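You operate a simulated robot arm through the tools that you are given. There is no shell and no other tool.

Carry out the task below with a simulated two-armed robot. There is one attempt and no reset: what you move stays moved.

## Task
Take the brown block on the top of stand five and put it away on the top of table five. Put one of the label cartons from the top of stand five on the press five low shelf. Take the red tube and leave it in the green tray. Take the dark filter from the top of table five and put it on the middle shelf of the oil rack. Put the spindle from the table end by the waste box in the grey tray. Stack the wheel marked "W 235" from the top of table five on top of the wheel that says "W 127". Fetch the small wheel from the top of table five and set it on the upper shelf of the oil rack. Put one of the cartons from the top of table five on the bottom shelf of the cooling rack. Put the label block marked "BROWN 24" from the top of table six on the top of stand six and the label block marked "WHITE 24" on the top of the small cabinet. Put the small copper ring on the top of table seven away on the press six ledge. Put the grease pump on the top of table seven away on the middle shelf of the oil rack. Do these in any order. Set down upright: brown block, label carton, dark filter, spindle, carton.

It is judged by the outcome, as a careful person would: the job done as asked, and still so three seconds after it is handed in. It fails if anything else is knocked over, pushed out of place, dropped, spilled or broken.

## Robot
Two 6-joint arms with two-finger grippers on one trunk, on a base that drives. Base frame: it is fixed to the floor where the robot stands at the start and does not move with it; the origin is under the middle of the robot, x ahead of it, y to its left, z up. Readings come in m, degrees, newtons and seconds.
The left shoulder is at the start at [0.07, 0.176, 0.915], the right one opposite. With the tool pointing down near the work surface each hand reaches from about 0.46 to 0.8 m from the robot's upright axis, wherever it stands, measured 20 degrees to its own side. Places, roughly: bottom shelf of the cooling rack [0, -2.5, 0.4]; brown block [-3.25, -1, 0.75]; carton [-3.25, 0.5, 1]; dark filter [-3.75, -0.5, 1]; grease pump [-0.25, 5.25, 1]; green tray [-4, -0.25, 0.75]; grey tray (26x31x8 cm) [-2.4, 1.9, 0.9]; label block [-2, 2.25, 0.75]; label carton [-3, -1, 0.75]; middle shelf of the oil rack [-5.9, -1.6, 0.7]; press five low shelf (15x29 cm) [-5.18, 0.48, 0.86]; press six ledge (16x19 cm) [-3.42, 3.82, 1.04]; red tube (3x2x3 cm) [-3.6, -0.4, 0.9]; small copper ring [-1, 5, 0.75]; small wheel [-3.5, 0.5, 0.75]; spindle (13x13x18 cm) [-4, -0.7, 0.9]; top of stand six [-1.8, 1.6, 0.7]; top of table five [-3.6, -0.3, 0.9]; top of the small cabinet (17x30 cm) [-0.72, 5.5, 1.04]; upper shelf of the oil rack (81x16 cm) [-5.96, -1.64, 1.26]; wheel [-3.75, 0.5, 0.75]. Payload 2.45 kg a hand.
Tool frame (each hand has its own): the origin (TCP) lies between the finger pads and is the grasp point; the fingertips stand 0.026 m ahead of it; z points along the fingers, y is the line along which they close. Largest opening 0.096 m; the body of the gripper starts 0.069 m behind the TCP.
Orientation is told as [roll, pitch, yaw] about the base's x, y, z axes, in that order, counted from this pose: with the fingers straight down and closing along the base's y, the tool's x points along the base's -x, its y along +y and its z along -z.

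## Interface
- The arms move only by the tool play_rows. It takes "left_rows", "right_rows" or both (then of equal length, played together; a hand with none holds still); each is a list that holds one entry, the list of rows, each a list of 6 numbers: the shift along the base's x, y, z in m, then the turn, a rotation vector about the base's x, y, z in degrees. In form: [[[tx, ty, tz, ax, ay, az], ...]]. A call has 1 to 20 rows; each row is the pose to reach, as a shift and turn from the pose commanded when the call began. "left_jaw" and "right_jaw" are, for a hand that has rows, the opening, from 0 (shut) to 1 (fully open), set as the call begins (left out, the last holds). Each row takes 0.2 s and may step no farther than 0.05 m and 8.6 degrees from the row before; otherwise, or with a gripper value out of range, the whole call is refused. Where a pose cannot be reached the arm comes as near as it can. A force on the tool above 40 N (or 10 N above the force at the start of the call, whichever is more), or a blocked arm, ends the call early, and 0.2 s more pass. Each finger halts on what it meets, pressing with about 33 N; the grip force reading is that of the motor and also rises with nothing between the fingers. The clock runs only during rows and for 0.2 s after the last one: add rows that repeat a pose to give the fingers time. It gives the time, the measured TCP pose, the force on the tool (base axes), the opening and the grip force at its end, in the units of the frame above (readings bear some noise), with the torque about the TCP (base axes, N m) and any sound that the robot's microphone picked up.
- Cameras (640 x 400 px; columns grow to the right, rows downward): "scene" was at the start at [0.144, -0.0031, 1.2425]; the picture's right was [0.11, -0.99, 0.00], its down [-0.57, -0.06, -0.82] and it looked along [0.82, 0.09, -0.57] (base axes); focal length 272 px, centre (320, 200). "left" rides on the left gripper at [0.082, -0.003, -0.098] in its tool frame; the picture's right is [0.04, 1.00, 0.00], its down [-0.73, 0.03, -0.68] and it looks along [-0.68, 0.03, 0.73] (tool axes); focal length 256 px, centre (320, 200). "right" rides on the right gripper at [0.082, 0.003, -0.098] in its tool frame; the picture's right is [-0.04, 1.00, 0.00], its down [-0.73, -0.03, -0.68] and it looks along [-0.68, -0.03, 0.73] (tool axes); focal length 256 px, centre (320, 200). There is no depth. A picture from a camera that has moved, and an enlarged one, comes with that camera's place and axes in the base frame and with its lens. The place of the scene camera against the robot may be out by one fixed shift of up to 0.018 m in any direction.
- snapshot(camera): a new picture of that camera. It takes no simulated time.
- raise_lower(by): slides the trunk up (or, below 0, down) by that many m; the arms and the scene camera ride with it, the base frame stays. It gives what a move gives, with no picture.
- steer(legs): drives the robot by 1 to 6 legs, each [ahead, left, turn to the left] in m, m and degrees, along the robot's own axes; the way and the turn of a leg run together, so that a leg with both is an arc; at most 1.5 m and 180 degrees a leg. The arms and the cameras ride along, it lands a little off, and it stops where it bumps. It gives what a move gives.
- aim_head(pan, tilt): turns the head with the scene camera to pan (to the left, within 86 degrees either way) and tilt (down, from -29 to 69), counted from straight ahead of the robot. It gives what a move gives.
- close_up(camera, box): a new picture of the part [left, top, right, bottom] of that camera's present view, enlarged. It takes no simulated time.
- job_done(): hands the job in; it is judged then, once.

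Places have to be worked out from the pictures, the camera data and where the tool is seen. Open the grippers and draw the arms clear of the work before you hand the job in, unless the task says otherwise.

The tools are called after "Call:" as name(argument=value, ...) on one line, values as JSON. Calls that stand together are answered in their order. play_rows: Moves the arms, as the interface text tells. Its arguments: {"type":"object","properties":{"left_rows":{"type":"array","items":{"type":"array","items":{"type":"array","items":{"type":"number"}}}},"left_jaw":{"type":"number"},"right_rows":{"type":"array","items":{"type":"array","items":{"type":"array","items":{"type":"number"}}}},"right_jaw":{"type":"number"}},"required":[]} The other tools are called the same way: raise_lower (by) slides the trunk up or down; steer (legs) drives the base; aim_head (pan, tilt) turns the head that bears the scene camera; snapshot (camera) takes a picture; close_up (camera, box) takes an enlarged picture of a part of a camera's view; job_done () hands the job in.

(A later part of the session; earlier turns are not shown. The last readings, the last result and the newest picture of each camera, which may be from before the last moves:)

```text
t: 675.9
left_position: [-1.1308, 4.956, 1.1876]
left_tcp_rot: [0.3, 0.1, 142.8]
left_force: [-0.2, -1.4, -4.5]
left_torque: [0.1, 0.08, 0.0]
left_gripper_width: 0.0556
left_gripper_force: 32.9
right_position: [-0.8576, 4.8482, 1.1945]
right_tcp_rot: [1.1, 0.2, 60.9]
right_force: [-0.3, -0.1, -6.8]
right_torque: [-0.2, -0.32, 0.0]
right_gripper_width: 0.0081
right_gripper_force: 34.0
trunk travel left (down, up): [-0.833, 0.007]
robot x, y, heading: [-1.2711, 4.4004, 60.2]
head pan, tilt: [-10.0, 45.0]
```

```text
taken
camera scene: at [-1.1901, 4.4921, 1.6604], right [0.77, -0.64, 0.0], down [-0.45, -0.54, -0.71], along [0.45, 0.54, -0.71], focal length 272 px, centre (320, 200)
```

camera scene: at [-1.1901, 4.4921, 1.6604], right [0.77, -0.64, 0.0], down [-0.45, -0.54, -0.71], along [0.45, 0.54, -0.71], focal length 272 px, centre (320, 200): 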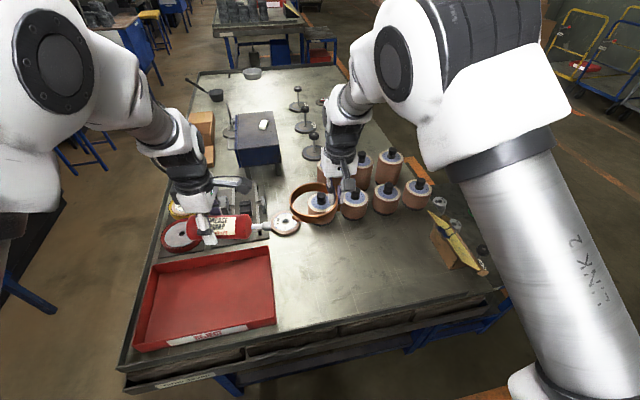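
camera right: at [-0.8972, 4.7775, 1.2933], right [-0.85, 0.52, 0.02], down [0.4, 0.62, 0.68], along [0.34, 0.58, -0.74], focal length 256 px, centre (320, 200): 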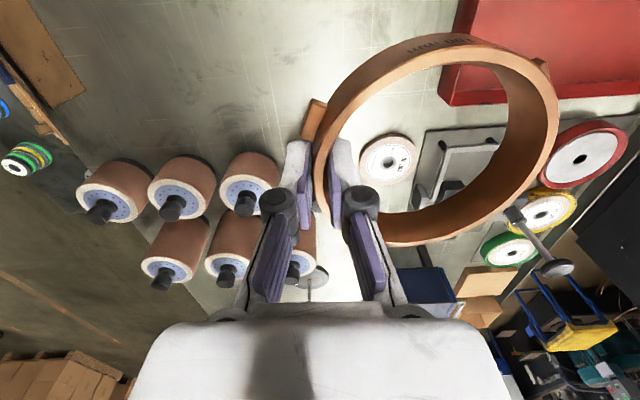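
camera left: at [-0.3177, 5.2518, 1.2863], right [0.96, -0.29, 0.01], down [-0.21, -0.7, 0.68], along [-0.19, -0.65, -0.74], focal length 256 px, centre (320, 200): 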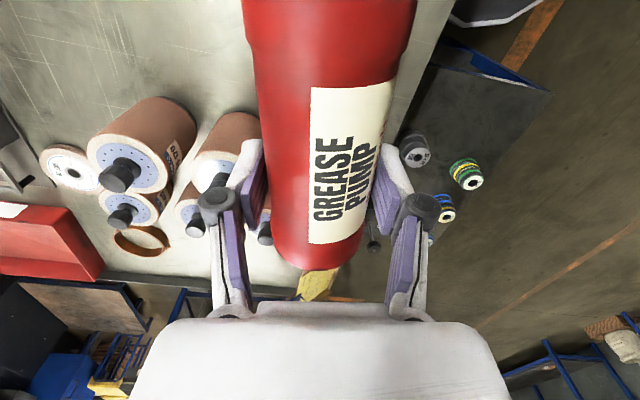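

Ring lifted, level. Now to press six: strafe left into the far aisle and back along it, then look at the press.

Call:
steer(legs=[[0, 1.0, 2], [-1.4, 0, 0]])

Call:
aim_head(pan=75, tilt=30)

Call:
snapshot(camera="scene")

Call:
aim_head(pan=30, tilt=25)

Call:
snapshot(camera="scene")

```text
t: 685.3
left_position: [-2.4673, 4.6322, 1.1833]
left_tcp_rot: [0.8, 0.2, 142.5]
left_force: [-0.1, -0.1, -4.5]
left_torque: [0.01, 0.08, -0.02]
left_gripper_width: 0.0555
left_gripper_force: 33.1
right_position: [-2.1939, 4.5231, 1.1871]
right_tcp_rot: [1.2, 0.7, 60.6]
right_force: [0.3, 0.3, -6.3]
right_torque: [-0.24, -0.27, 0.03]
right_gripper_width: 0.008
right_gripper_force: 33.6
trunk travel left (down, up): [-0.833, 0.007]
robot x, y, heading: [-2.6154, 4.0725, 59.6]
head pan, tilt: [-10.0, 45.0]
stopped in leg 2: the robot was blocked; the commanded pose is now the measured one
```

```text
t: 686.9
left_position: [-2.4702, 4.6264, 1.1863]
left_tcp_rot: [0.4, 0.1, 142.6]
left_force: [-0.4, 0.6, -3.8]
left_torque: [0.04, 0.05, 0.0]
left_gripper_width: 0.0556
left_gripper_force: 33.4
right_position: [-2.1983, 4.5157, 1.1914]
right_tcp_rot: [1.1, 0.2, 60.6]
right_force: [0.2, -0.3, -6.5]
right_torque: [-0.16, -0.31, 0.01]
right_gripper_width: 0.0079
right_gripper_force: 32.6
trunk travel left (down, up): [-0.833, 0.007]
robot x, y, heading: [-2.6147, 4.0692, 59.8]
head pan, tilt: [75.0, 30.0]
```

```text
taken
camera scene: at [-2.6488, 4.1649, 1.683], right [0.71, 0.7, 0.0], down [0.35, -0.36, -0.87], along [-0.61, 0.61, -0.5], focal length 272 px, centre (320, 200)
```

scene: 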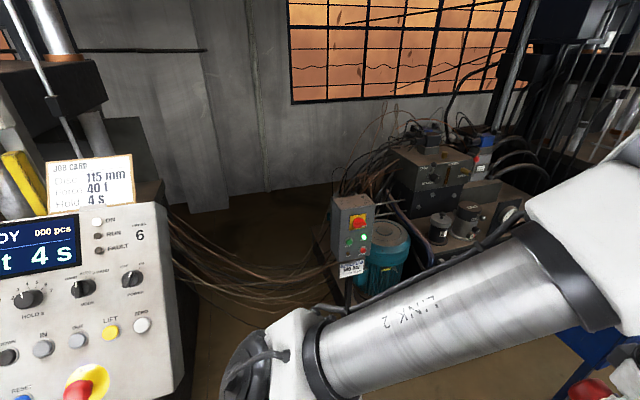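

```text
t: 688.0
left_position: [-2.4703, 4.6265, 1.1869]
left_tcp_rot: [0.4, 0.0, 142.5]
left_force: [0.6, -0.4, -4.7]
left_torque: [0.06, 0.04, 0.03]
left_gripper_width: 0.0555
left_gripper_force: 32.7
right_position: [-2.1986, 4.5172, 1.1927]
right_tcp_rot: [1.1, 0.4, 60.6]
right_force: [-0.5, -0.4, -6.1]
right_torque: [-0.18, -0.33, 0.03]
right_gripper_width: 0.0082
right_gripper_force: 32.4
trunk travel left (down, up): [-0.833, 0.007]
robot x, y, heading: [-2.6131, 4.0694, 59.7]
head pan, tilt: [30.0, 25.0]
```

```text
taken
camera scene: at [-2.5844, 4.1936, 1.6909], right [1.0, 0.0, 0.0], down [0.0, -0.42, -0.91], along [0.0, 0.91, -0.42], focal length 272 px, centre (320, 200)
```

scene: 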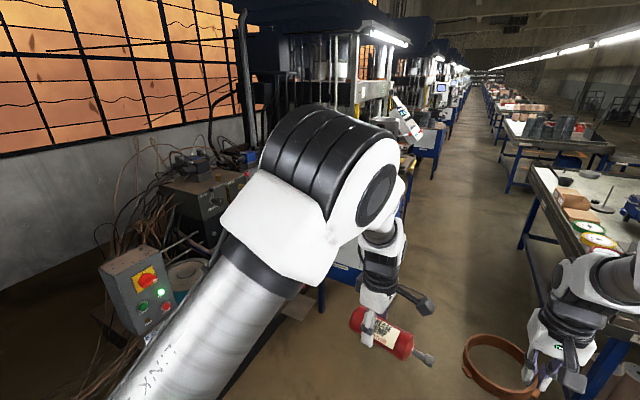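

The base bumped something low behind it, likely the wooden platform by press six. I move off toward the gap and turn to look at the press and the platform.

Call:
steer(legs=[[0.1, -0.45, 0], [0, 0, 110]])

Call:
aim_head(pan=0, tilt=30)

Call:
snapshot(camera="scene")

Call:
aim_head(pan=10, tilt=50)

Call:
snapshot(camera="scene")

```text
t: 695.4
left_position: [-2.7513, 3.8735, 1.1866]
left_tcp_rot: [0.4, 0.1, -106.9]
left_force: [-0.3, -0.8, -3.9]
left_torque: [-0.08, 0.03, 0.01]
left_gripper_width: 0.0554
left_gripper_force: 33.5
right_position: [-2.7441, 4.1665, 1.1919]
right_tcp_rot: [1.2, 0.3, 171.0]
right_force: [-0.7, -0.3, -5.9]
right_torque: [0.37, -0.08, 0.01]
right_gripper_width: 0.0085
right_gripper_force: 32.8
trunk travel left (down, up): [-0.833, 0.007]
robot x, y, heading: [-2.1747, 3.9273, 170.4]
head pan, tilt: [30.0, 25.0]
```

```text
t: 696.4
left_position: [-2.7508, 3.8724, 1.1868]
left_tcp_rot: [0.5, 0.1, -107.0]
left_force: [0.2, 0.7, -4.3]
left_torque: [-0.06, 0.01, 0.0]
left_gripper_width: 0.0551
left_gripper_force: 33.2
right_position: [-2.7436, 4.1665, 1.1912]
right_tcp_rot: [1.1, 0.3, 171.1]
right_force: [-0.4, 0.2, -5.7]
right_torque: [0.35, -0.11, -0.02]
right_gripper_width: 0.0085
right_gripper_force: 32.6
trunk travel left (down, up): [-0.833, 0.007]
robot x, y, heading: [-2.1754, 3.9339, 170.5]
head pan, tilt: [0.0, 30.0]
```

```text
taken
camera scene: at [-2.3127, 3.9414, 1.6829], right [0.17, 0.99, 0.0], down [0.49, -0.08, -0.87], along [-0.85, 0.15, -0.5], focal length 272 px, centre (320, 200)
```

scene: 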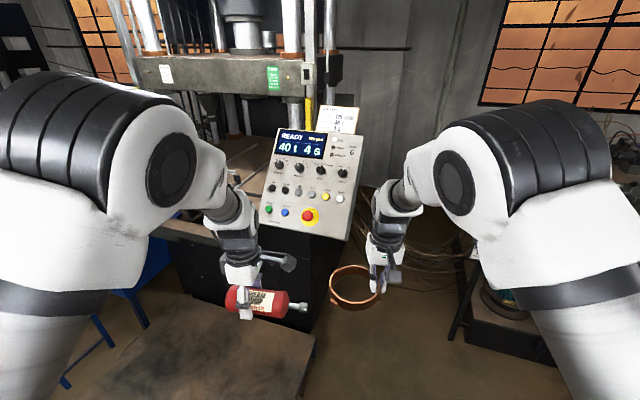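

```text
t: 697.2
left_position: [-2.7518, 3.8732, 1.1876]
left_tcp_rot: [0.4, 0.1, -107.1]
left_force: [0.0, -0.4, -4.3]
left_torque: [-0.12, 0.05, 0.02]
left_gripper_width: 0.0553
left_gripper_force: 33.0
right_position: [-2.7449, 4.1652, 1.1922]
right_tcp_rot: [1.2, 0.3, 171.1]
right_force: [1.3, 0.2, -7.2]
right_torque: [0.37, -0.11, 0.02]
right_gripper_width: 0.0085
right_gripper_force: 33.3
trunk travel left (down, up): [-0.833, 0.007]
robot x, y, heading: [-2.1777, 3.9321, 170.2]
head pan, tilt: [10.0, 50.0]
```

```text
taken
camera scene: at [-2.3005, 3.926, 1.6534], right [0.0, 1.0, 0.0], down [0.77, 0.0, -0.64], along [-0.64, 0.0, -0.77], focal length 272 px, centre (320, 200)
```

scene: 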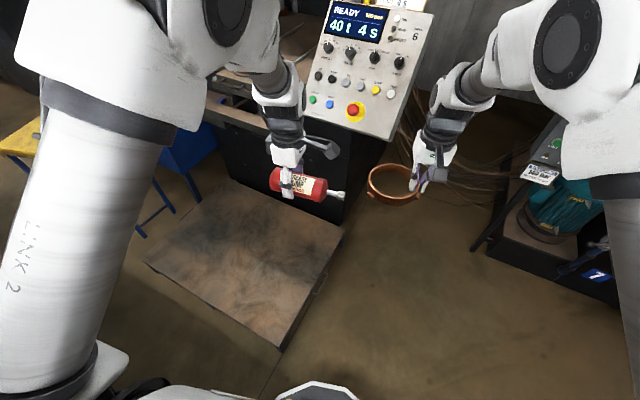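

The platform is in front of the press, so I'll have to work past it. Zoom on the press six work area to find the ledge.

Call:
aim_head(pan=8, tilt=25)

Call:
close_up(camera="scene", box=[170, 100, 390, 280])

Call:
snapshot(camera="left")

```text
t: 698.1
left_position: [-2.7523, 3.8721, 1.1872]
left_tcp_rot: [0.4, 0.0, -107.0]
left_force: [0.2, 0.9, -4.5]
left_torque: [-0.14, 0.02, 0.0]
left_gripper_width: 0.055
left_gripper_force: 32.8
right_position: [-2.7443, 4.1669, 1.1917]
right_tcp_rot: [1.1, 0.3, 171.0]
right_force: [0.6, -0.7, -6.8]
right_torque: [0.35, -0.08, 0.02]
right_gripper_width: 0.0084
right_gripper_force: 32.8
trunk travel left (down, up): [-0.833, 0.007]
robot x, y, heading: [-2.1767, 3.9237, 170.1]
head pan, tilt: [8.0, 25.0]
```

```text
2.22 times, centred on (280, 190) of scene
camera zoom: at [-2.3156, 3.9291, 1.6908], right [0.03, 1.0, 0.0], down [0.42, -0.01, -0.91], along [-0.91, 0.03, -0.42], focal length 604 px, centre (409, 222)
```

zoom: 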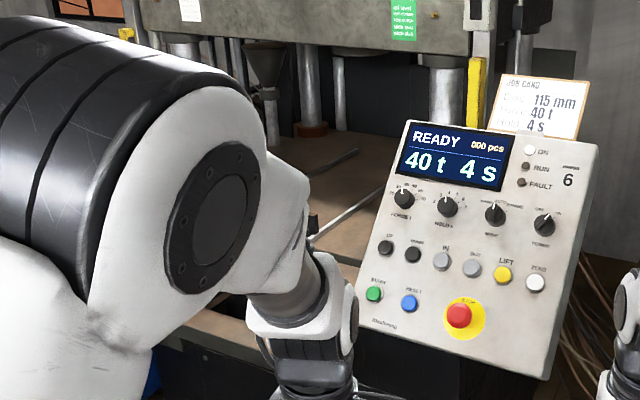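

```text
taken
camera left: at [-2.7328, 3.9518, 1.2844], right [0.97, -0.25, 0.01], down [-0.19, -0.71, 0.68], along [-0.17, -0.66, -0.74], focal length 256 px, centre (320, 200)
```

left: 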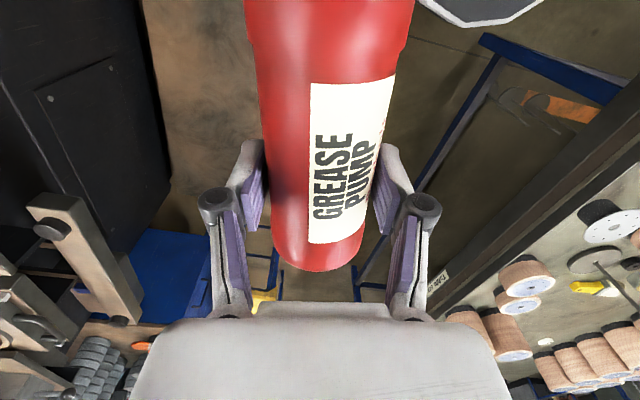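

The control panel juts out beside the ledge and the platform blocks the front, so I approach along the platform's right edge. I turn left and sidle toward the press, then look.

Call:
steer(legs=[[0, 0, 50], [0.17, -0.4, 0]])

Call:
aim_head(pan=-15, tilt=35)

Call:
snapshot(camera="scene")

Call:
snapshot(camera="right")

```text
t: 702.9
left_position: [-2.9033, 3.6782, 1.1857]
left_tcp_rot: [0.4, 0.2, -59.1]
left_force: [0.6, -0.2, -3.8]
left_torque: [-0.06, 0.01, -0.04]
left_gripper_width: 0.0552
left_gripper_force: 33.2
right_position: [-3.1151, 3.8802, 1.1936]
right_tcp_rot: [0.9, 0.3, -141.1]
right_force: [0.4, -0.4, -5.8]
right_torque: [0.29, 0.19, -0.04]
right_gripper_width: 0.0083
right_gripper_force: 32.8
trunk travel left (down, up): [-0.833, 0.007]
robot x, y, heading: [-2.5604, 4.1421, -141.9]
head pan, tilt: [8.0, 25.0]
```

```text
t: 703.8
left_position: [-2.9053, 3.6793, 1.1856]
left_tcp_rot: [0.4, 0.1, -59.2]
left_force: [-0.7, 0.3, -4.1]
left_torque: [-0.07, -0.02, 0.02]
left_gripper_width: 0.0554
left_gripper_force: 33.1
right_position: [-3.1166, 3.8813, 1.191]
right_tcp_rot: [1.1, 0.3, -141.1]
right_force: [0.3, -0.4, -7.1]
right_torque: [0.29, 0.22, -0.01]
right_gripper_width: 0.0084
right_gripper_force: 32.9
trunk travel left (down, up): [-0.833, 0.007]
robot x, y, heading: [-2.5596, 4.1446, -141.7]
head pan, tilt: [-15.0, 35.0]
```

```text
taken
camera scene: at [-2.6779, 4.0633, 1.6751], right [-0.39, 0.92, 0.0], down [0.53, 0.23, -0.82], along [-0.75, -0.32, -0.57], focal length 272 px, centre (320, 200)
```

scene: 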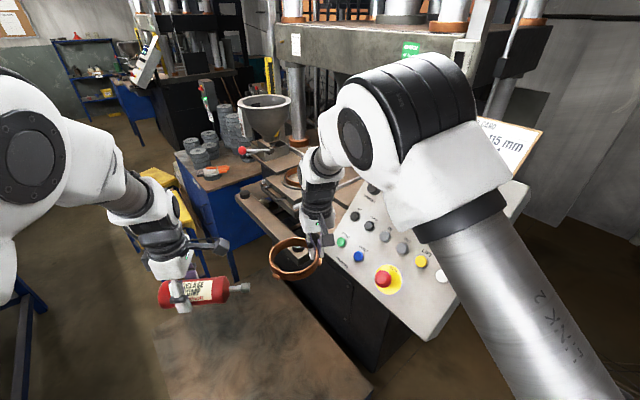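

```text
taken
camera right: at [-3.0517, 3.9311, 1.2913], right [0.6, -0.8, 0.02], down [-0.6, -0.43, 0.67], along [-0.53, -0.41, -0.74], focal length 256 px, centre (320, 200)
```

right: 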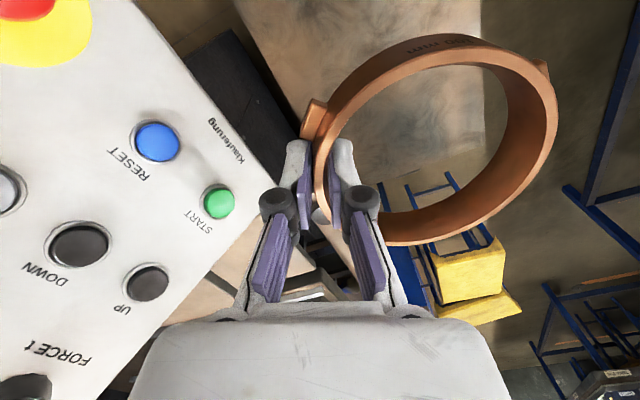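

The hand hovers just above the panel's lower-left corner (at (-3.22,3.88), z≈1.08). I rotate the hand -90° so the ring points ahead of the hand, keeping everything high.

Call:
play_rows(right_rows=[[[0.01, 0.005, 0.02, 0, 0, -8], [0.02, 0.01, 0.04, 0, 0, -16], [0.03, 0.015, 0.05, 0, 0, -24], [0.03, 0.015, 0.05, 0, 0, -32], [0.03, 0.015, 0.05, 0, 0, -40], [0.03, 0.015, 0.05, 0, 0, -48], [0.03, 0.015, 0.05, 0, 0, -56], [0.03, 0.015, 0.05, 0, 0, -64], [0.03, 0.015, 0.05, 0, 0, -72], [0.03, 0.015, 0.05, 0, 0, -80], [0.03, 0.015, 0.05, 0, 0, -88], [0.03, 0.015, 0.05, 0, 0, -88]]])

Call:
snapshot(camera="right")

Call:
snapshot(camera="scene")

```text
t: 706.4
left_position: [-2.9045, 3.6792, 1.1853]
left_tcp_rot: [0.3, 0.1, -59.2]
left_force: [0.3, -0.3, -4.4]
left_torque: [-0.1, -0.07, -0.01]
left_gripper_width: 0.0555
left_gripper_force: 32.0
right_position: [-3.0885, 3.8963, 1.242]
right_tcp_rot: [0.9, 0.3, 130.7]
right_force: [-0.4, 0.6, -5.6]
right_torque: [0.19, -0.25, -0.03]
right_gripper_width: 0.0084
right_gripper_force: 33.0
trunk travel left (down, up): [-0.833, 0.007]
robot x, y, heading: [-2.5599, 4.1422, -142.1]
head pan, tilt: [-15.0, 35.0]
```

```text
taken
camera right: at [-3.034, 3.8332, 1.3419], right [-0.78, -0.62, 0.02], down [-0.45, 0.59, 0.67], along [-0.43, 0.52, -0.74], focal length 256 px, centre (320, 200)
```

right: 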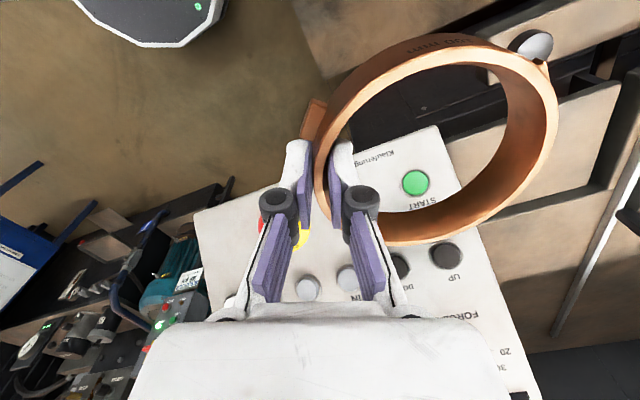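

```text
taken
camera scene: at [-2.6771, 4.0631, 1.6751], right [-0.39, 0.92, 0.0], down [0.53, 0.23, -0.82], along [-0.75, -0.32, -0.57], focal length 272 px, centre (320, 200)
```

scene: 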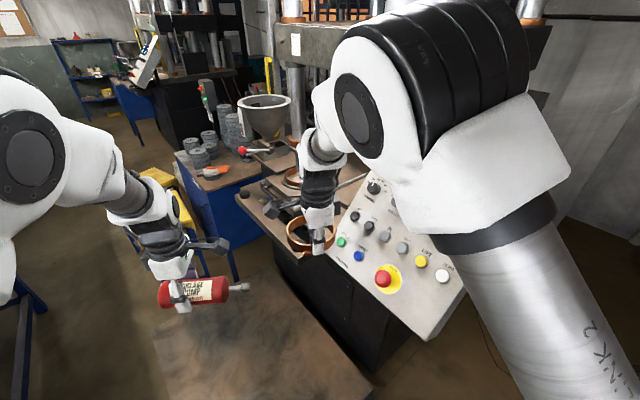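

Now the right camera looks past the panel at the boards. Zoom in to identify the ledge.

Call:
close_up(camera="right", box=[380, 0, 640, 300])

Call:
close_up(camera="scene", box=[220, 130, 400, 280])

```text
1.33 times, centred on (510, 150) of right
camera zoom: at [-3.034, 3.8332, 1.3419], right [-0.78, -0.62, 0.02], down [-0.45, 0.59, 0.67], along [-0.43, 0.52, -0.74], focal length 341 px, centre (67, 267)
```

zoom: 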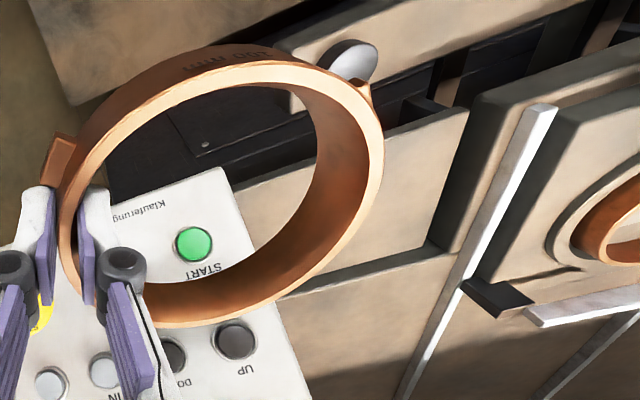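

```text
2.67 times, centred on (310, 205) of scene
camera zoom: at [-2.6771, 4.0631, 1.6751], right [-0.39, 0.92, 0.0], down [0.53, 0.23, -0.82], along [-0.75, -0.32, -0.57], focal length 724 px, centre (347, 187)
```

zoom: 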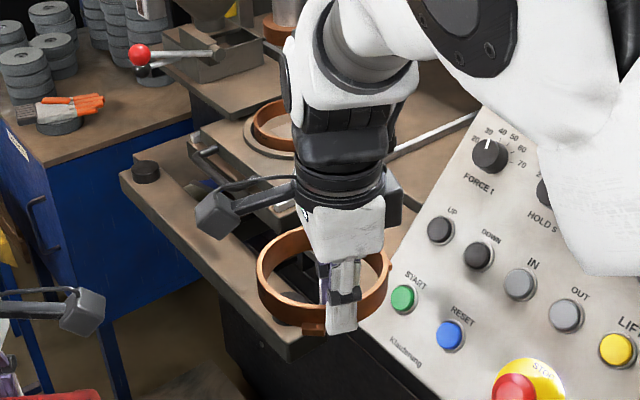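

The ledge is the board beside the panel, centred at (-3.42,3.82). I nudge the base 10 cm closer so it's within reach.

Call:
steer(legs=[[0.09, -0.05, 0]])

Call:
play_rows(right_rows=[[[-0.04, -0.008, 0, 0, 0, 0], [-0.08, -0.016, 0, 0, 0, 0], [-0.12, -0.025, 0, 0, 0, 0], [-0.16, -0.033, 0, 0, 0, 0], [-0.195, -0.04, 0, 0, 0, 0], [-0.195, -0.04, 0, 0, 0, 0]]])

Call:
snapshot(camera="right")

Call:
snapshot(camera="scene")

```text
t: 707.5
left_position: [-3.0014, 3.6645, 1.1878]
left_tcp_rot: [0.3, 0.2, -59.4]
left_force: [0.2, 1.1, -4.9]
left_torque: [-0.07, 0.0, 0.0]
left_gripper_width: 0.0553
left_gripper_force: 33.3
right_position: [-3.1839, 3.8801, 1.2452]
right_tcp_rot: [1.2, 0.1, 130.8]
right_force: [0.7, 0.6, -5.9]
right_torque: [0.2, -0.23, 0.05]
right_gripper_width: 0.0083
right_gripper_force: 33.3
trunk travel left (down, up): [-0.833, 0.007]
robot x, y, heading: [-2.6629, 4.126, -142.0]
head pan, tilt: [-15.0, 35.0]
```

```text
t: 708.9
left_position: [-3.005, 3.6618, 1.1875]
left_tcp_rot: [0.4, 0.1, -59.3]
left_force: [-0.1, -1.1, -4.5]
left_torque: [-0.12, -0.04, 0.0]
left_gripper_width: 0.0554
left_gripper_force: 33.0
right_position: [-3.3845, 3.8383, 1.2397]
right_tcp_rot: [0.8, 0.2, 130.8]
right_force: [-0.3, -0.4, -6.3]
right_torque: [0.23, -0.25, -0.01]
right_gripper_width: 0.0082
right_gripper_force: 33.0
trunk travel left (down, up): [-0.833, 0.007]
robot x, y, heading: [-2.6636, 4.1229, -142.2]
head pan, tilt: [-15.0, 35.0]
```

```text
taken
camera right: at [-3.3321, 3.7755, 1.3398], right [-0.78, -0.62, 0.02], down [-0.45, 0.58, 0.68], along [-0.43, 0.52, -0.74], focal length 256 px, centre (320, 200)
```

right: 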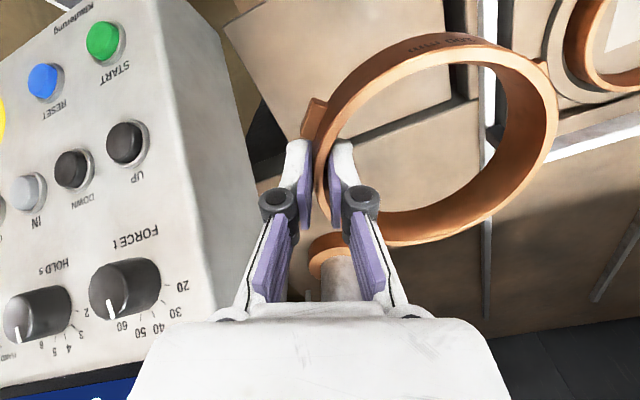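

```text
taken
camera scene: at [-2.7786, 4.0462, 1.6751], right [-0.39, 0.92, 0.0], down [0.53, 0.22, -0.82], along [-0.75, -0.32, -0.57], focal length 272 px, centre (320, 200)
```

scene: 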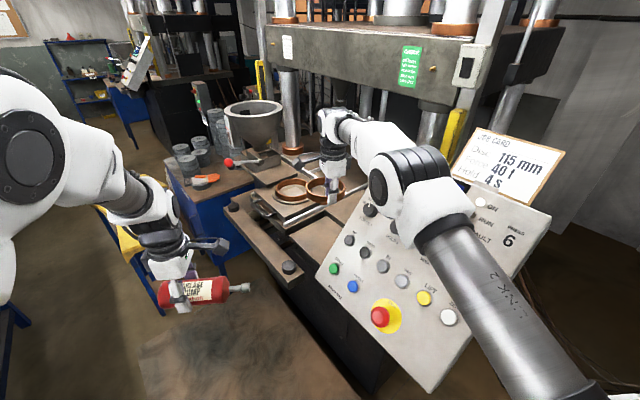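

The ring is right over the ledge with margin on all sides. Lower most of the way, watching forces.

Call:
play_rows(right_rows=[[[-0.002, 0, -0.03, 0, 0, 0], [-0.002, 0, -0.06, 0, 0, 0], [-0.002, 0, -0.09, 0, 0, 0], [-0.002, 0, -0.12, 0, 0, 0], [-0.002, 0, -0.12, 0, 0, 0]]])

Call:
snapshot(camera="right")

Call:
snapshot(camera="scene")

```text
t: 710.1
left_position: [-3.0063, 3.6621, 1.1863]
left_tcp_rot: [0.5, 0.1, -59.3]
left_force: [-0.5, -0.3, -4.0]
left_torque: [-0.1, -0.08, -0.02]
left_gripper_width: 0.0555
left_gripper_force: 33.0
right_position: [-3.3858, 3.8403, 1.1197]
right_tcp_rot: [1.1, 0.2, 130.7]
right_force: [0.3, -0.2, -5.6]
right_torque: [0.18, -0.28, 0.0]
right_gripper_width: 0.0083
right_gripper_force: 32.9
trunk travel left (down, up): [-0.833, 0.007]
robot x, y, heading: [-2.6629, 4.1248, -142.3]
head pan, tilt: [-15.0, 35.0]
```

```text
taken
camera right: at [-3.3336, 3.7773, 1.2204], right [-0.78, -0.62, 0.02], down [-0.45, 0.58, 0.68], along [-0.43, 0.52, -0.74], focal length 256 px, centre (320, 200)
```

right: 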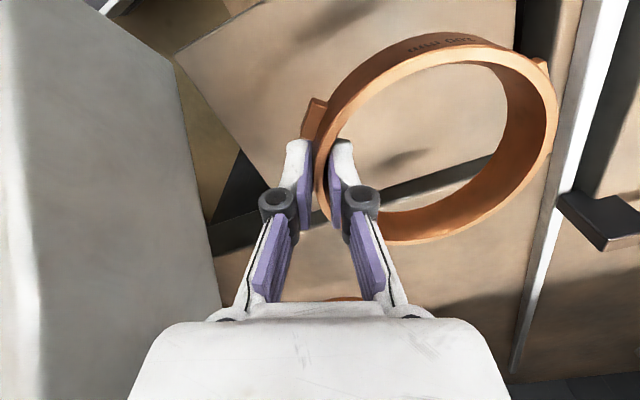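

```text
taken
camera scene: at [-2.7792, 4.0459, 1.6751], right [-0.39, 0.92, 0.0], down [0.53, 0.23, -0.82], along [-0.75, -0.32, -0.57], focal length 272 px, centre (320, 200)
```

scene: 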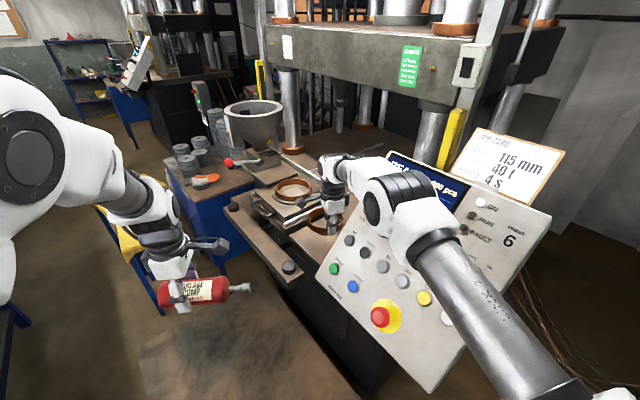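

The ring would slightly overlap the ledge's back edge, so I shift it 3 cm toward the front and lower to contact.

Call:
play_rows(right_rows=[[[0.014, -0.007, 0, 0, 0, 0], [0.027, -0.0134, 0, 0, 0, 0], [0.027, -0.0134, -0.02, 0, 0, 0], [0.027, -0.0134, -0.035, 0, 0, 0], [0.027, -0.0134, -0.042, 0, 0, 0], [0.027, -0.0134, -0.042, 0, 0, 0]]])

Call:
snapshot(camera="right")

```text
t: 711.5
left_position: [-3.0052, 3.6622, 1.1872]
left_tcp_rot: [0.3, 0.1, -59.4]
left_force: [0.1, -0.2, -4.6]
left_torque: [-0.07, -0.05, -0.02]
left_gripper_width: 0.0555
left_gripper_force: 33.0
right_position: [-3.3582, 3.8259, 1.0813]
right_tcp_rot: [1.0, 0.3, 130.8]
right_force: [0.5, -0.6, -5.8]
right_torque: [0.22, -0.28, 0.02]
right_gripper_width: 0.0083
right_gripper_force: 32.2
trunk travel left (down, up): [-0.833, 0.007]
robot x, y, heading: [-2.6645, 4.1264, -142.3]
head pan, tilt: [-15.0, 35.0]
```

```text
taken
camera right: at [-3.3059, 3.764, 1.1804], right [-0.78, -0.62, 0.02], down [-0.45, 0.58, 0.68], along [-0.43, 0.52, -0.74], focal length 256 px, centre (320, 200)
```

right: 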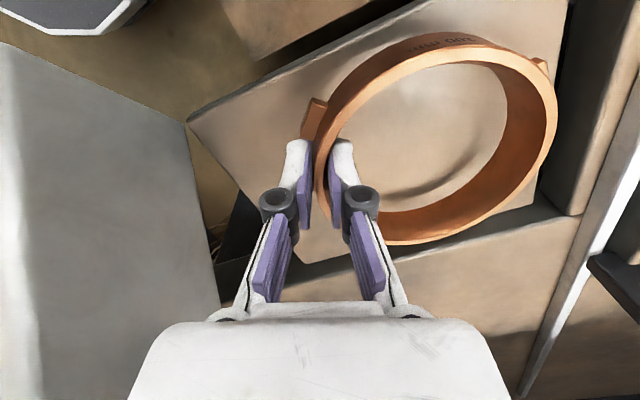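

Ring lies well within the ledge. Lower in small steps to contact.

Call:
play_rows(right_rows=[[[0, 0, -0.004, 0, 0, 0], [0, 0, -0.008, 0, 0, 0], [0, 0, -0.011, 0, 0, 0], [0, 0, -0.011, 0, 0, 0]]])

Call:
play_rows(right_rows=[[[0, 0, -0.003, 0, 0, 0], [0, 0, -0.006, 0, 0, 0], [0, 0, -0.006, 0, 0, 0]]])

```text
t: 712.5
left_position: [-3.0059, 3.6614, 1.1869]
left_tcp_rot: [0.5, 0.2, -59.3]
left_force: [-0.1, 1.1, -4.8]
left_torque: [-0.09, -0.05, -0.01]
left_gripper_width: 0.0555
left_gripper_force: 33.5
right_position: [-3.3581, 3.8263, 1.0687]
right_tcp_rot: [1.0, 0.1, 130.8]
right_force: [0.1, 0.5, -5.2]
right_torque: [0.21, -0.25, 0.01]
right_gripper_width: 0.0083
right_gripper_force: 33.2
trunk travel left (down, up): [-0.833, 0.007]
robot x, y, heading: [-2.6634, 4.1256, -141.8]
head pan, tilt: [-15.0, 35.0]
```

```text
t: 713.3
left_position: [-3.0062, 3.6622, 1.1873]
left_tcp_rot: [0.4, 0.1, -59.3]
left_force: [-0.2, 0.8, -4.2]
left_torque: [-0.07, -0.04, 0.04]
left_gripper_width: 0.0556
left_gripper_force: 33.2
right_position: [-3.36, 3.8261, 1.0627]
right_tcp_rot: [1.0, 0.2, 130.9]
right_force: [-0.5, -0.1, -4.3]
right_torque: [0.08, -0.02, 0.06]
right_gripper_width: 0.0082
right_gripper_force: 33.3
trunk travel left (down, up): [-0.833, 0.007]
robot x, y, heading: [-2.6636, 4.1279, -141.9]
head pan, tilt: [-15.0, 35.0]
```

Call:
play_rows(right_rows=[[[0, 0, -0.003, 0, 0, 0], [0, 0, -0.005, 0, 0, 0], [0, 0, -0.005, 0, 0, 0]]])

Call:
snapshot(camera="right")

```text
t: 714.1
left_position: [-3.0044, 3.6629, 1.1875]
left_tcp_rot: [0.2, 0.2, -59.3]
left_force: [-0.1, 0.5, -4.0]
left_torque: [-0.1, -0.06, -0.01]
left_gripper_width: 0.0553
left_gripper_force: 32.6
right_position: [-3.3589, 3.8264, 1.0599]
right_tcp_rot: [1.3, 0.2, 130.8]
right_force: [-5.1, -2.0, 11.8]
right_torque: [0.56, 0.61, 0.15]
right_gripper_width: 0.008
right_gripper_force: 32.8
trunk travel left (down, up): [-0.833, 0.007]
robot x, y, heading: [-2.6621, 4.1259, -142.1]
head pan, tilt: [-15.0, 35.0]
```

```text
taken
camera right: at [-3.305, 3.7637, 1.16], right [-0.78, -0.62, 0.02], down [-0.45, 0.59, 0.68], along [-0.43, 0.52, -0.74], focal length 256 px, centre (320, 200)
```

right: 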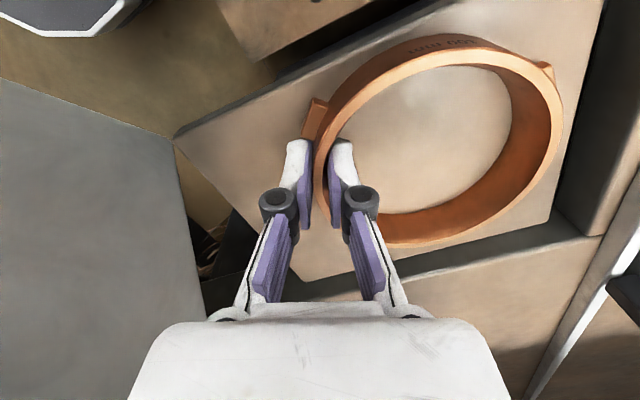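

Ring is seated flat on the ledge. Release and lift straight up.

Call:
play_rows(right_rows=[[[0, 0, 0.002, 0, 0, 0], [0, 0, 0.002, 0, 0, 0], [0, 0, 0.002, 0, 0, 0], [0, 0, 0.03, 0, 0, 0], [0, 0, 0.07, 0, 0, 0], [0, 0, 0.11, 0, 0, 0], [0, 0, 0.15, 0, 0, 0], [0, 0, 0.18, 0, 0, 0]]], right_jaw=0.4)

Call:
snapshot(camera="right")

Call:
snapshot(camera="scene")

```text
t: 715.9
left_position: [-3.004, 3.6634, 1.187]
left_tcp_rot: [0.3, 0.1, -59.3]
left_force: [0.1, 0.4, -5.0]
left_torque: [-0.08, -0.04, 0.02]
left_gripper_width: 0.0554
left_gripper_force: 33.4
right_position: [-3.3585, 3.8265, 1.2402]
right_tcp_rot: [1.0, 0.2, 130.8]
right_force: [0.3, -0.4, 0.0]
right_torque: [0.03, 0.01, 0.01]
right_gripper_width: 0.0385
right_gripper_force: 0.0
trunk travel left (down, up): [-0.833, 0.007]
robot x, y, heading: [-2.6652, 4.1271, -141.9]
head pan, tilt: [-15.0, 35.0]
```

```text
taken
camera right: at [-3.3047, 3.7644, 1.3394], right [-0.78, -0.62, 0.02], down [-0.45, 0.58, 0.68], along [-0.43, 0.52, -0.74], focal length 256 px, centre (320, 200)
```

right: 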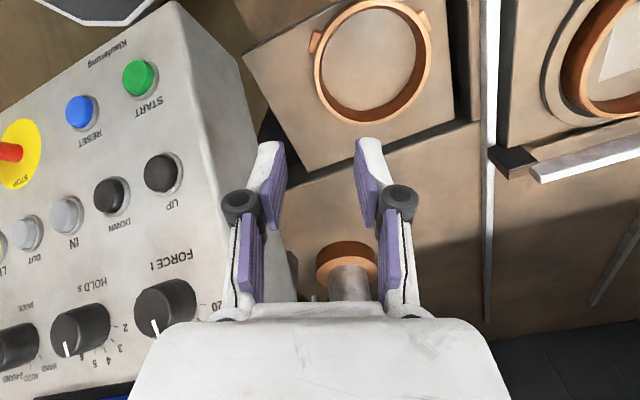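

```text
taken
camera scene: at [-2.777, 4.047, 1.6753], right [-0.39, 0.92, 0.0], down [0.53, 0.22, -0.82], along [-0.75, -0.32, -0.57], focal length 272 px, centre (320, 200)
```

scene: 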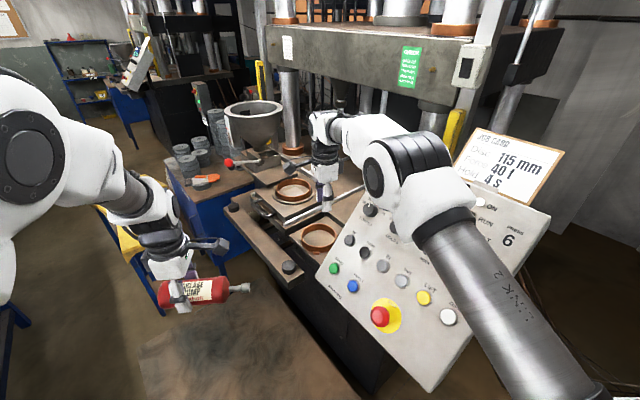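

The copper ring is on the ledge. I pull the right hand back to a neutral pose before heading to the oil rack with the grease pump.

Call:
play_rows(right_rows=[[[0.04, 0.01, 0.0, 0, 0, 0], [0.08, 0.02, 0.01, 0, 0, 0], [0.12, 0.03, 0.02, 0, 0, 0], [0.16, 0.04, 0.03, 0, 0, 0], [0.19, 0.04, 0.03, 0, 0, 8], [0.2, 0.04, 0.03, 0, 0, 16], [0.2, 0.04, 0.03, 0, 0, 24], [0.2, 0.04, 0.03, 0, 0, 32], [0.2, 0.04, 0.03, 0, 0, 40], [0.2, 0.04, 0.03, 0, 0, 48], [0.2, 0.04, 0.03, 0, 0, 56], [0.2, 0.04, 0.03, 0, 0, 64], [0.2, 0.04, 0.03, 0, 0, 72], [0.2, 0.04, 0.03, 0, 0, 80], [0.2, 0.04, 0.03, 0, 0, 86]]])

Call:
steer(legs=[[-0.09, 0.05, 0], [0, 0.3, 0], [0, 0, 25], [-0.4, 0, 0]])

Call:
aim_head(pan=30, tilt=35)

Call:
snapshot(camera="scene")

```text
t: 719.1
left_position: [-3.0045, 3.6623, 1.1874]
left_tcp_rot: [0.4, 0.1, -59.4]
left_force: [-0.3, 0.0, -3.7]
left_torque: [-0.09, -0.08, -0.05]
left_gripper_width: 0.0553
left_gripper_force: 32.8
right_position: [-3.1671, 3.8709, 1.2782]
right_tcp_rot: [3.7, -0.2, -144.6]
right_force: [-0.1, -1.3, -0.6]
right_torque: [0.0, 0.03, 0.01]
right_gripper_width: 0.0386
right_gripper_force: 0.0
trunk travel left (down, up): [-0.833, 0.007]
robot x, y, heading: [-2.6642, 4.1234, -142.0]
head pan, tilt: [-15.0, 35.0]
```

```text
t: 725.3
left_position: [-2.314, 3.6988, 1.1854]
left_tcp_rot: [0.5, 0.2, -34.7]
left_force: [0.0, -0.3, -4.5]
left_torque: [-0.03, -0.11, -0.02]
left_gripper_width: 0.0553
left_gripper_force: 32.9
right_position: [-2.5486, 3.821, 1.275]
right_tcp_rot: [3.7, 0.5, -120.4]
right_force: [0.9, -0.4, 0.6]
right_torque: [0.0, -0.01, -0.01]
right_gripper_width: 0.0383
right_gripper_force: 0.0
trunk travel left (down, up): [-0.833, 0.007]
robot x, y, heading: [-2.1967, 4.2644, -117.4]
head pan, tilt: [-15.0, 35.0]
```

```text
t: 726.4
left_position: [-2.314, 3.6993, 1.186]
left_tcp_rot: [0.5, 0.2, -34.6]
left_force: [-0.2, -1.3, -5.1]
left_torque: [-0.08, -0.08, -0.07]
left_gripper_width: 0.0554
left_gripper_force: 33.2
right_position: [-2.5501, 3.8228, 1.2775]
right_tcp_rot: [4.0, 0.4, -120.6]
right_force: [-0.3, 0.4, -0.1]
right_torque: [0.05, 0.0, 0.01]
right_gripper_width: 0.0384
right_gripper_force: 0.2
trunk travel left (down, up): [-0.833, 0.007]
robot x, y, heading: [-2.1932, 4.2601, -117.5]
head pan, tilt: [30.0, 35.0]
```

```text
taken
camera scene: at [-2.2081, 4.1161, 1.6751], right [-1.0, -0.04, 0.0], down [-0.02, 0.57, -0.82], along [0.04, -0.82, -0.57], focal length 272 px, centre (320, 200)
```

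scene: 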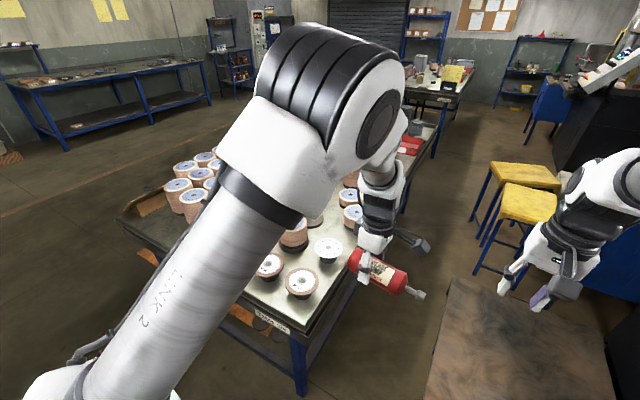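

Clear to go. Strafe to the front side, then drive along the front to the gap between tables five and six.

Call:
steer(legs=[[0, 1.15, 0], [0, 1.1, 1], [1.45, 0, 0], [1.45, 0, 0], [0.35, 0, 0]])

Call:
aim_head(pan=0, tilt=30)

Call:
snapshot(camera="scene")

```text
t: 753.0
left_position: [-1.7399, -0.2687, 1.1878]
left_tcp_rot: [0.3, 0.1, -32.9]
left_force: [-0.1, 1.0, -4.6]
left_torque: [-0.08, -0.05, 0.0]
left_gripper_width: 0.0555
left_gripper_force: 33.1
right_position: [-1.9789, -0.1532, 1.2784]
right_tcp_rot: [4.1, 0.2, -118.7]
right_force: [0.1, 0.2, -0.3]
right_torque: [-0.02, -0.01, 0.01]
right_gripper_width: 0.0382
right_gripper_force: 0.1
trunk travel left (down, up): [-0.833, 0.007]
robot x, y, heading: [-1.6352, 0.2943, -115.7]
head pan, tilt: [30.0, 35.0]
```

```text
t: 754.0
left_position: [-1.7411, -0.2701, 1.1867]
left_tcp_rot: [0.4, 0.0, -32.8]
left_force: [0.1, 0.1, -4.6]
left_torque: [-0.03, -0.05, 0.02]
left_gripper_width: 0.0554
left_gripper_force: 33.2
right_position: [-1.9811, -0.1547, 1.2774]
right_tcp_rot: [4.2, 0.4, -118.8]
right_force: [0.0, 0.7, 0.1]
right_torque: [0.03, 0.01, 0.03]
right_gripper_width: 0.0384
right_gripper_force: 0.3
trunk travel left (down, up): [-0.833, 0.007]
robot x, y, heading: [-1.6396, 0.2938, -115.5]
head pan, tilt: [0.0, 30.0]
```

```text
taken
camera scene: at [-1.6943, 0.155, 1.6829], right [-0.9, 0.43, 0.0], down [0.22, 0.45, -0.87], along [-0.37, -0.78, -0.5], focal length 272 px, centre (320, 200)
```

scene: 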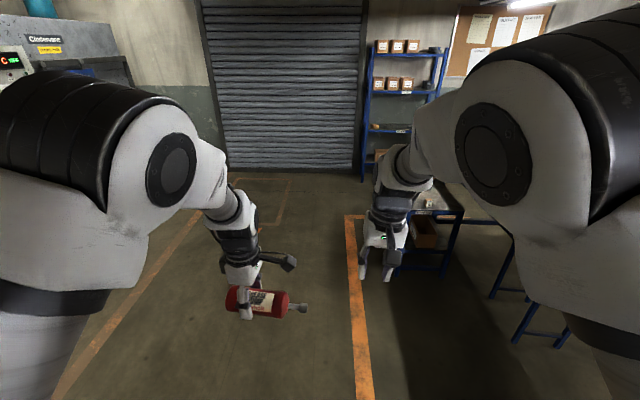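

I take the gap between tables five and six: strafe right to the aisle, then forward to the oil rack.

Call:
steer(legs=[[0, -1.25, 0], [0, -1.25, -0.5], [1.45, 0, 0], [1.3, 0, 0]])

Call:
aim_head(pan=0, tilt=35)

Call:
snapshot(camera="scene")

```text
t: 779.0
left_position: [-5.1684, -1.757, 1.1871]
left_tcp_rot: [0.4, 0.1, -33.4]
left_force: [0.3, 0.0, -4.4]
left_torque: [-0.05, -0.09, 0.02]
left_gripper_width: 0.0552
left_gripper_force: 32.9
right_position: [-5.4057, -1.6396, 1.277]
right_tcp_rot: [4.3, 0.3, -119.2]
right_force: [0.3, 0.7, -0.3]
right_torque: [-0.01, 0.02, 0.02]
right_gripper_width: 0.0381
right_gripper_force: 0.1
trunk travel left (down, up): [-0.833, 0.007]
robot x, y, heading: [-5.0641, -1.1911, -116.1]
head pan, tilt: [0.0, 30.0]
```

```text
t: 779.7
left_position: [-5.1665, -1.7573, 1.1873]
left_tcp_rot: [0.4, 0.1, -33.4]
left_force: [0.3, -0.2, -4.0]
left_torque: [-0.08, -0.06, 0.03]
left_gripper_width: 0.0553
left_gripper_force: 33.5
right_position: [-5.4075, -1.6399, 1.2767]
right_tcp_rot: [4.2, 0.3, -119.3]
right_force: [0.7, 0.5, 0.6]
right_torque: [0.02, 0.02, -0.04]
right_gripper_width: 0.0386
right_gripper_force: 0.1
trunk travel left (down, up): [-0.833, 0.007]
robot x, y, heading: [-5.0632, -1.1873, -116.0]
head pan, tilt: [0.0, 35.0]
```

```text
taken
camera scene: at [-5.1164, -1.3295, 1.6753], right [-0.9, 0.44, 0.0], down [0.25, 0.52, -0.82], along [-0.36, -0.74, -0.57], focal length 272 px, centre (320, 200)
```

scene: 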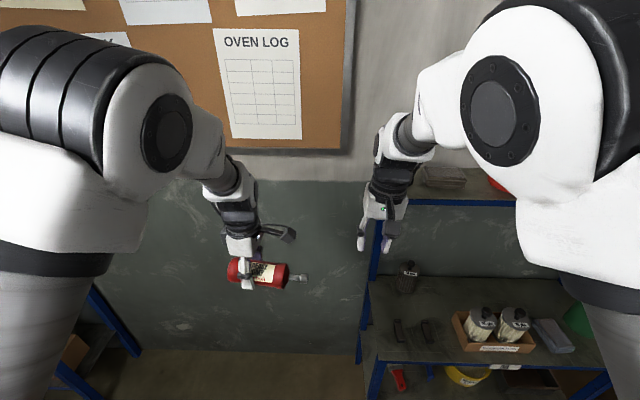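

At the oil rack. The best spot is between the right handle and the filter box on the middle shelf. I turn the left hand so the pump points front-to-back, strafe right, and lower the trunk.

Call:
play_rows(left_rows=[[[0, 0, 0, 0, 0, -8], [0, 0, 0, 0, 0, -16], [0, 0, 0, 0, 0, -24], [0, 0, 0, 0, 0, -32], [0, 0, 0, 0, 0, -40], [0, 0, 0, 0, 0, -48], [0, 0, 0, 0, 0, -56], [0, 0, 0, 0, 0, -64], [0, 0, 0, 0, 0, -72], [0, 0, 0, 0, 0, -80], [0, 0, 0, 0, 0, -83]]])

Call:
steer(legs=[[0, -0.55, 0]])

Call:
raise_lower(by=-0.33)

Call:
aim_head(pan=5, tilt=45)

Call:
snapshot(camera="scene")

Call:
snapshot(camera="left")

```text
t: 782.1
left_position: [-5.1676, -1.7578, 1.1877]
left_tcp_rot: [0.3, 0.1, -116.4]
left_force: [-0.2, 0.0, -5.1]
left_torque: [-0.06, 0.08, -0.02]
left_gripper_width: 0.0555
left_gripper_force: 32.9
right_position: [-5.4064, -1.6393, 1.2762]
right_tcp_rot: [4.2, 0.4, -119.2]
right_force: [0.4, 0.9, -0.5]
right_torque: [-0.04, 0.01, 0.03]
right_gripper_width: 0.0384
right_gripper_force: 0.0
trunk travel left (down, up): [-0.833, 0.007]
robot x, y, heading: [-5.0591, -1.1916, -116.3]
head pan, tilt: [0.0, 35.0]
```

```text
t: 785.2
left_position: [-5.6539, -1.5206, 1.1861]
left_tcp_rot: [0.3, 0.2, -115.9]
left_force: [1.1, 0.3, -4.7]
left_torque: [-0.06, 0.02, -0.02]
left_gripper_width: 0.0557
left_gripper_force: 33.0
right_position: [-5.8962, -1.4031, 1.2765]
right_tcp_rot: [4.0, 0.4, -118.7]
right_force: [-1.2, 0.4, -0.4]
right_torque: [-0.02, -0.02, 0.0]
right_gripper_width: 0.0383
right_gripper_force: 0.0
trunk travel left (down, up): [-0.833, 0.007]
robot x, y, heading: [-5.5576, -0.9512, -115.7]
head pan, tilt: [0.0, 35.0]
```

```text
t: 788.5
left_position: [-5.655, -1.5188, 0.858]
left_tcp_rot: [0.4, 0.2, -115.9]
left_force: [0.4, 0.2, -4.6]
left_torque: [-0.09, 0.04, 0.01]
left_gripper_width: 0.0556
left_gripper_force: 33.3
right_position: [-5.8962, -1.4043, 0.9463]
right_tcp_rot: [4.1, 0.3, -118.9]
right_force: [0.7, 0.0, -0.8]
right_torque: [0.02, 0.04, -0.03]
right_gripper_width: 0.0384
right_gripper_force: 0.2
trunk travel left (down, up): [-0.503, 0.337]
robot x, y, heading: [-5.5573, -0.9564, -115.8]
head pan, tilt: [0.0, 35.0]
```

```text
t: 789.2
left_position: [-5.655, -1.5177, 0.8569]
left_tcp_rot: [0.3, 0.3, -115.9]
left_force: [-0.2, -0.5, -5.4]
left_torque: [-0.07, 0.04, 0.03]
left_gripper_width: 0.0555
left_gripper_force: 33.2
right_position: [-5.8947, -1.4028, 0.9459]
right_tcp_rot: [4.2, 0.4, -118.7]
right_force: [0.5, 0.4, 0.3]
right_torque: [0.0, 0.01, 0.03]
right_gripper_width: 0.0384
right_gripper_force: 0.0
trunk travel left (down, up): [-0.503, 0.337]
robot x, y, heading: [-5.5549, -0.9511, -115.7]
head pan, tilt: [5.0, 45.0]
```

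```text
taken
camera scene: at [-5.599, -1.0877, 1.3304], right [-0.94, 0.35, 0.0], down [0.25, 0.66, -0.71], along [-0.25, -0.66, -0.71], focal length 272 px, centre (320, 200)
```

scene: 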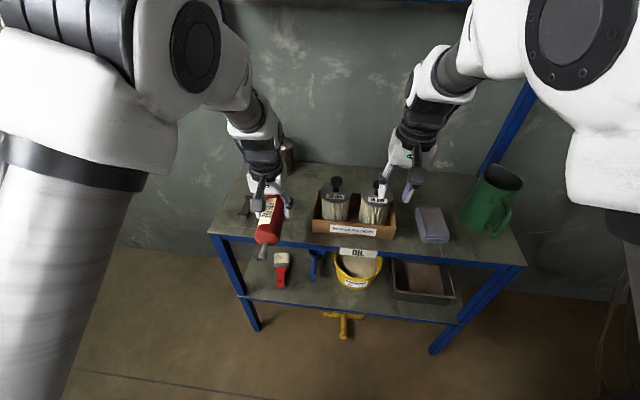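

```text
taken
camera left: at [-5.6246, -1.4444, 0.9551], right [0.92, -0.4, 0.01], down [-0.3, -0.67, 0.68], along [-0.27, -0.62, -0.74], focal length 256 px, centre (320, 200)
```

left: 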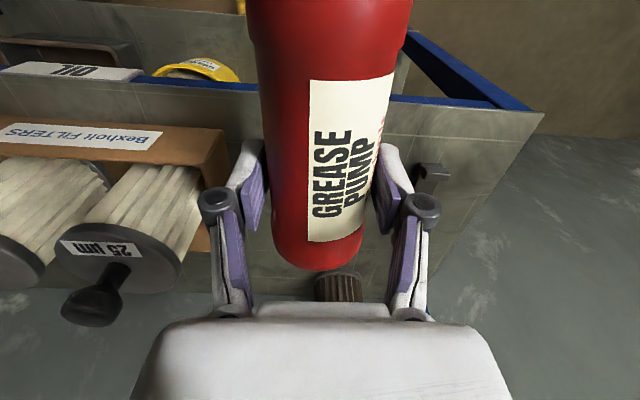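

Zoom in to check the real gap between the handle and the filter box.

Call:
close_up(camera="scene", box=[200, 130, 420, 270])

Call:
close_up(camera="right", box=[0, 0, 640, 400])

```text
2.86 times, centred on (310, 200) of scene
camera zoom: at [-5.599, -1.0877, 1.3304], right [-0.94, 0.35, 0.0], down [0.25, 0.66, -0.71], along [-0.25, -0.66, -0.71], focal length 776 px, centre (349, 200)
```

zoom: 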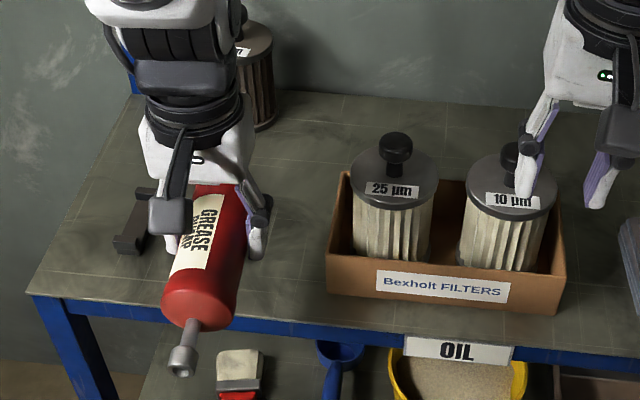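

```text
1.00 times, centred on (320, 200) of right (not enlarged: the box is as wide or as high as the picture)
camera zoom: at [-5.8594, -1.331, 1.046], right [0.85, -0.52, 0.07], down [-0.42, -0.61, 0.67], along [-0.3, -0.6, -0.74], focal length 256 px, centre (320, 200)
```

zoom: 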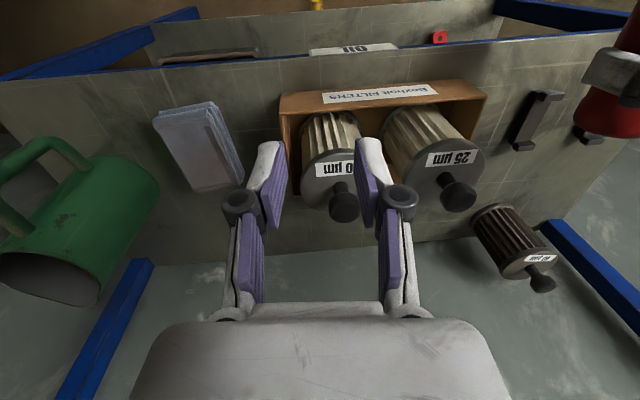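

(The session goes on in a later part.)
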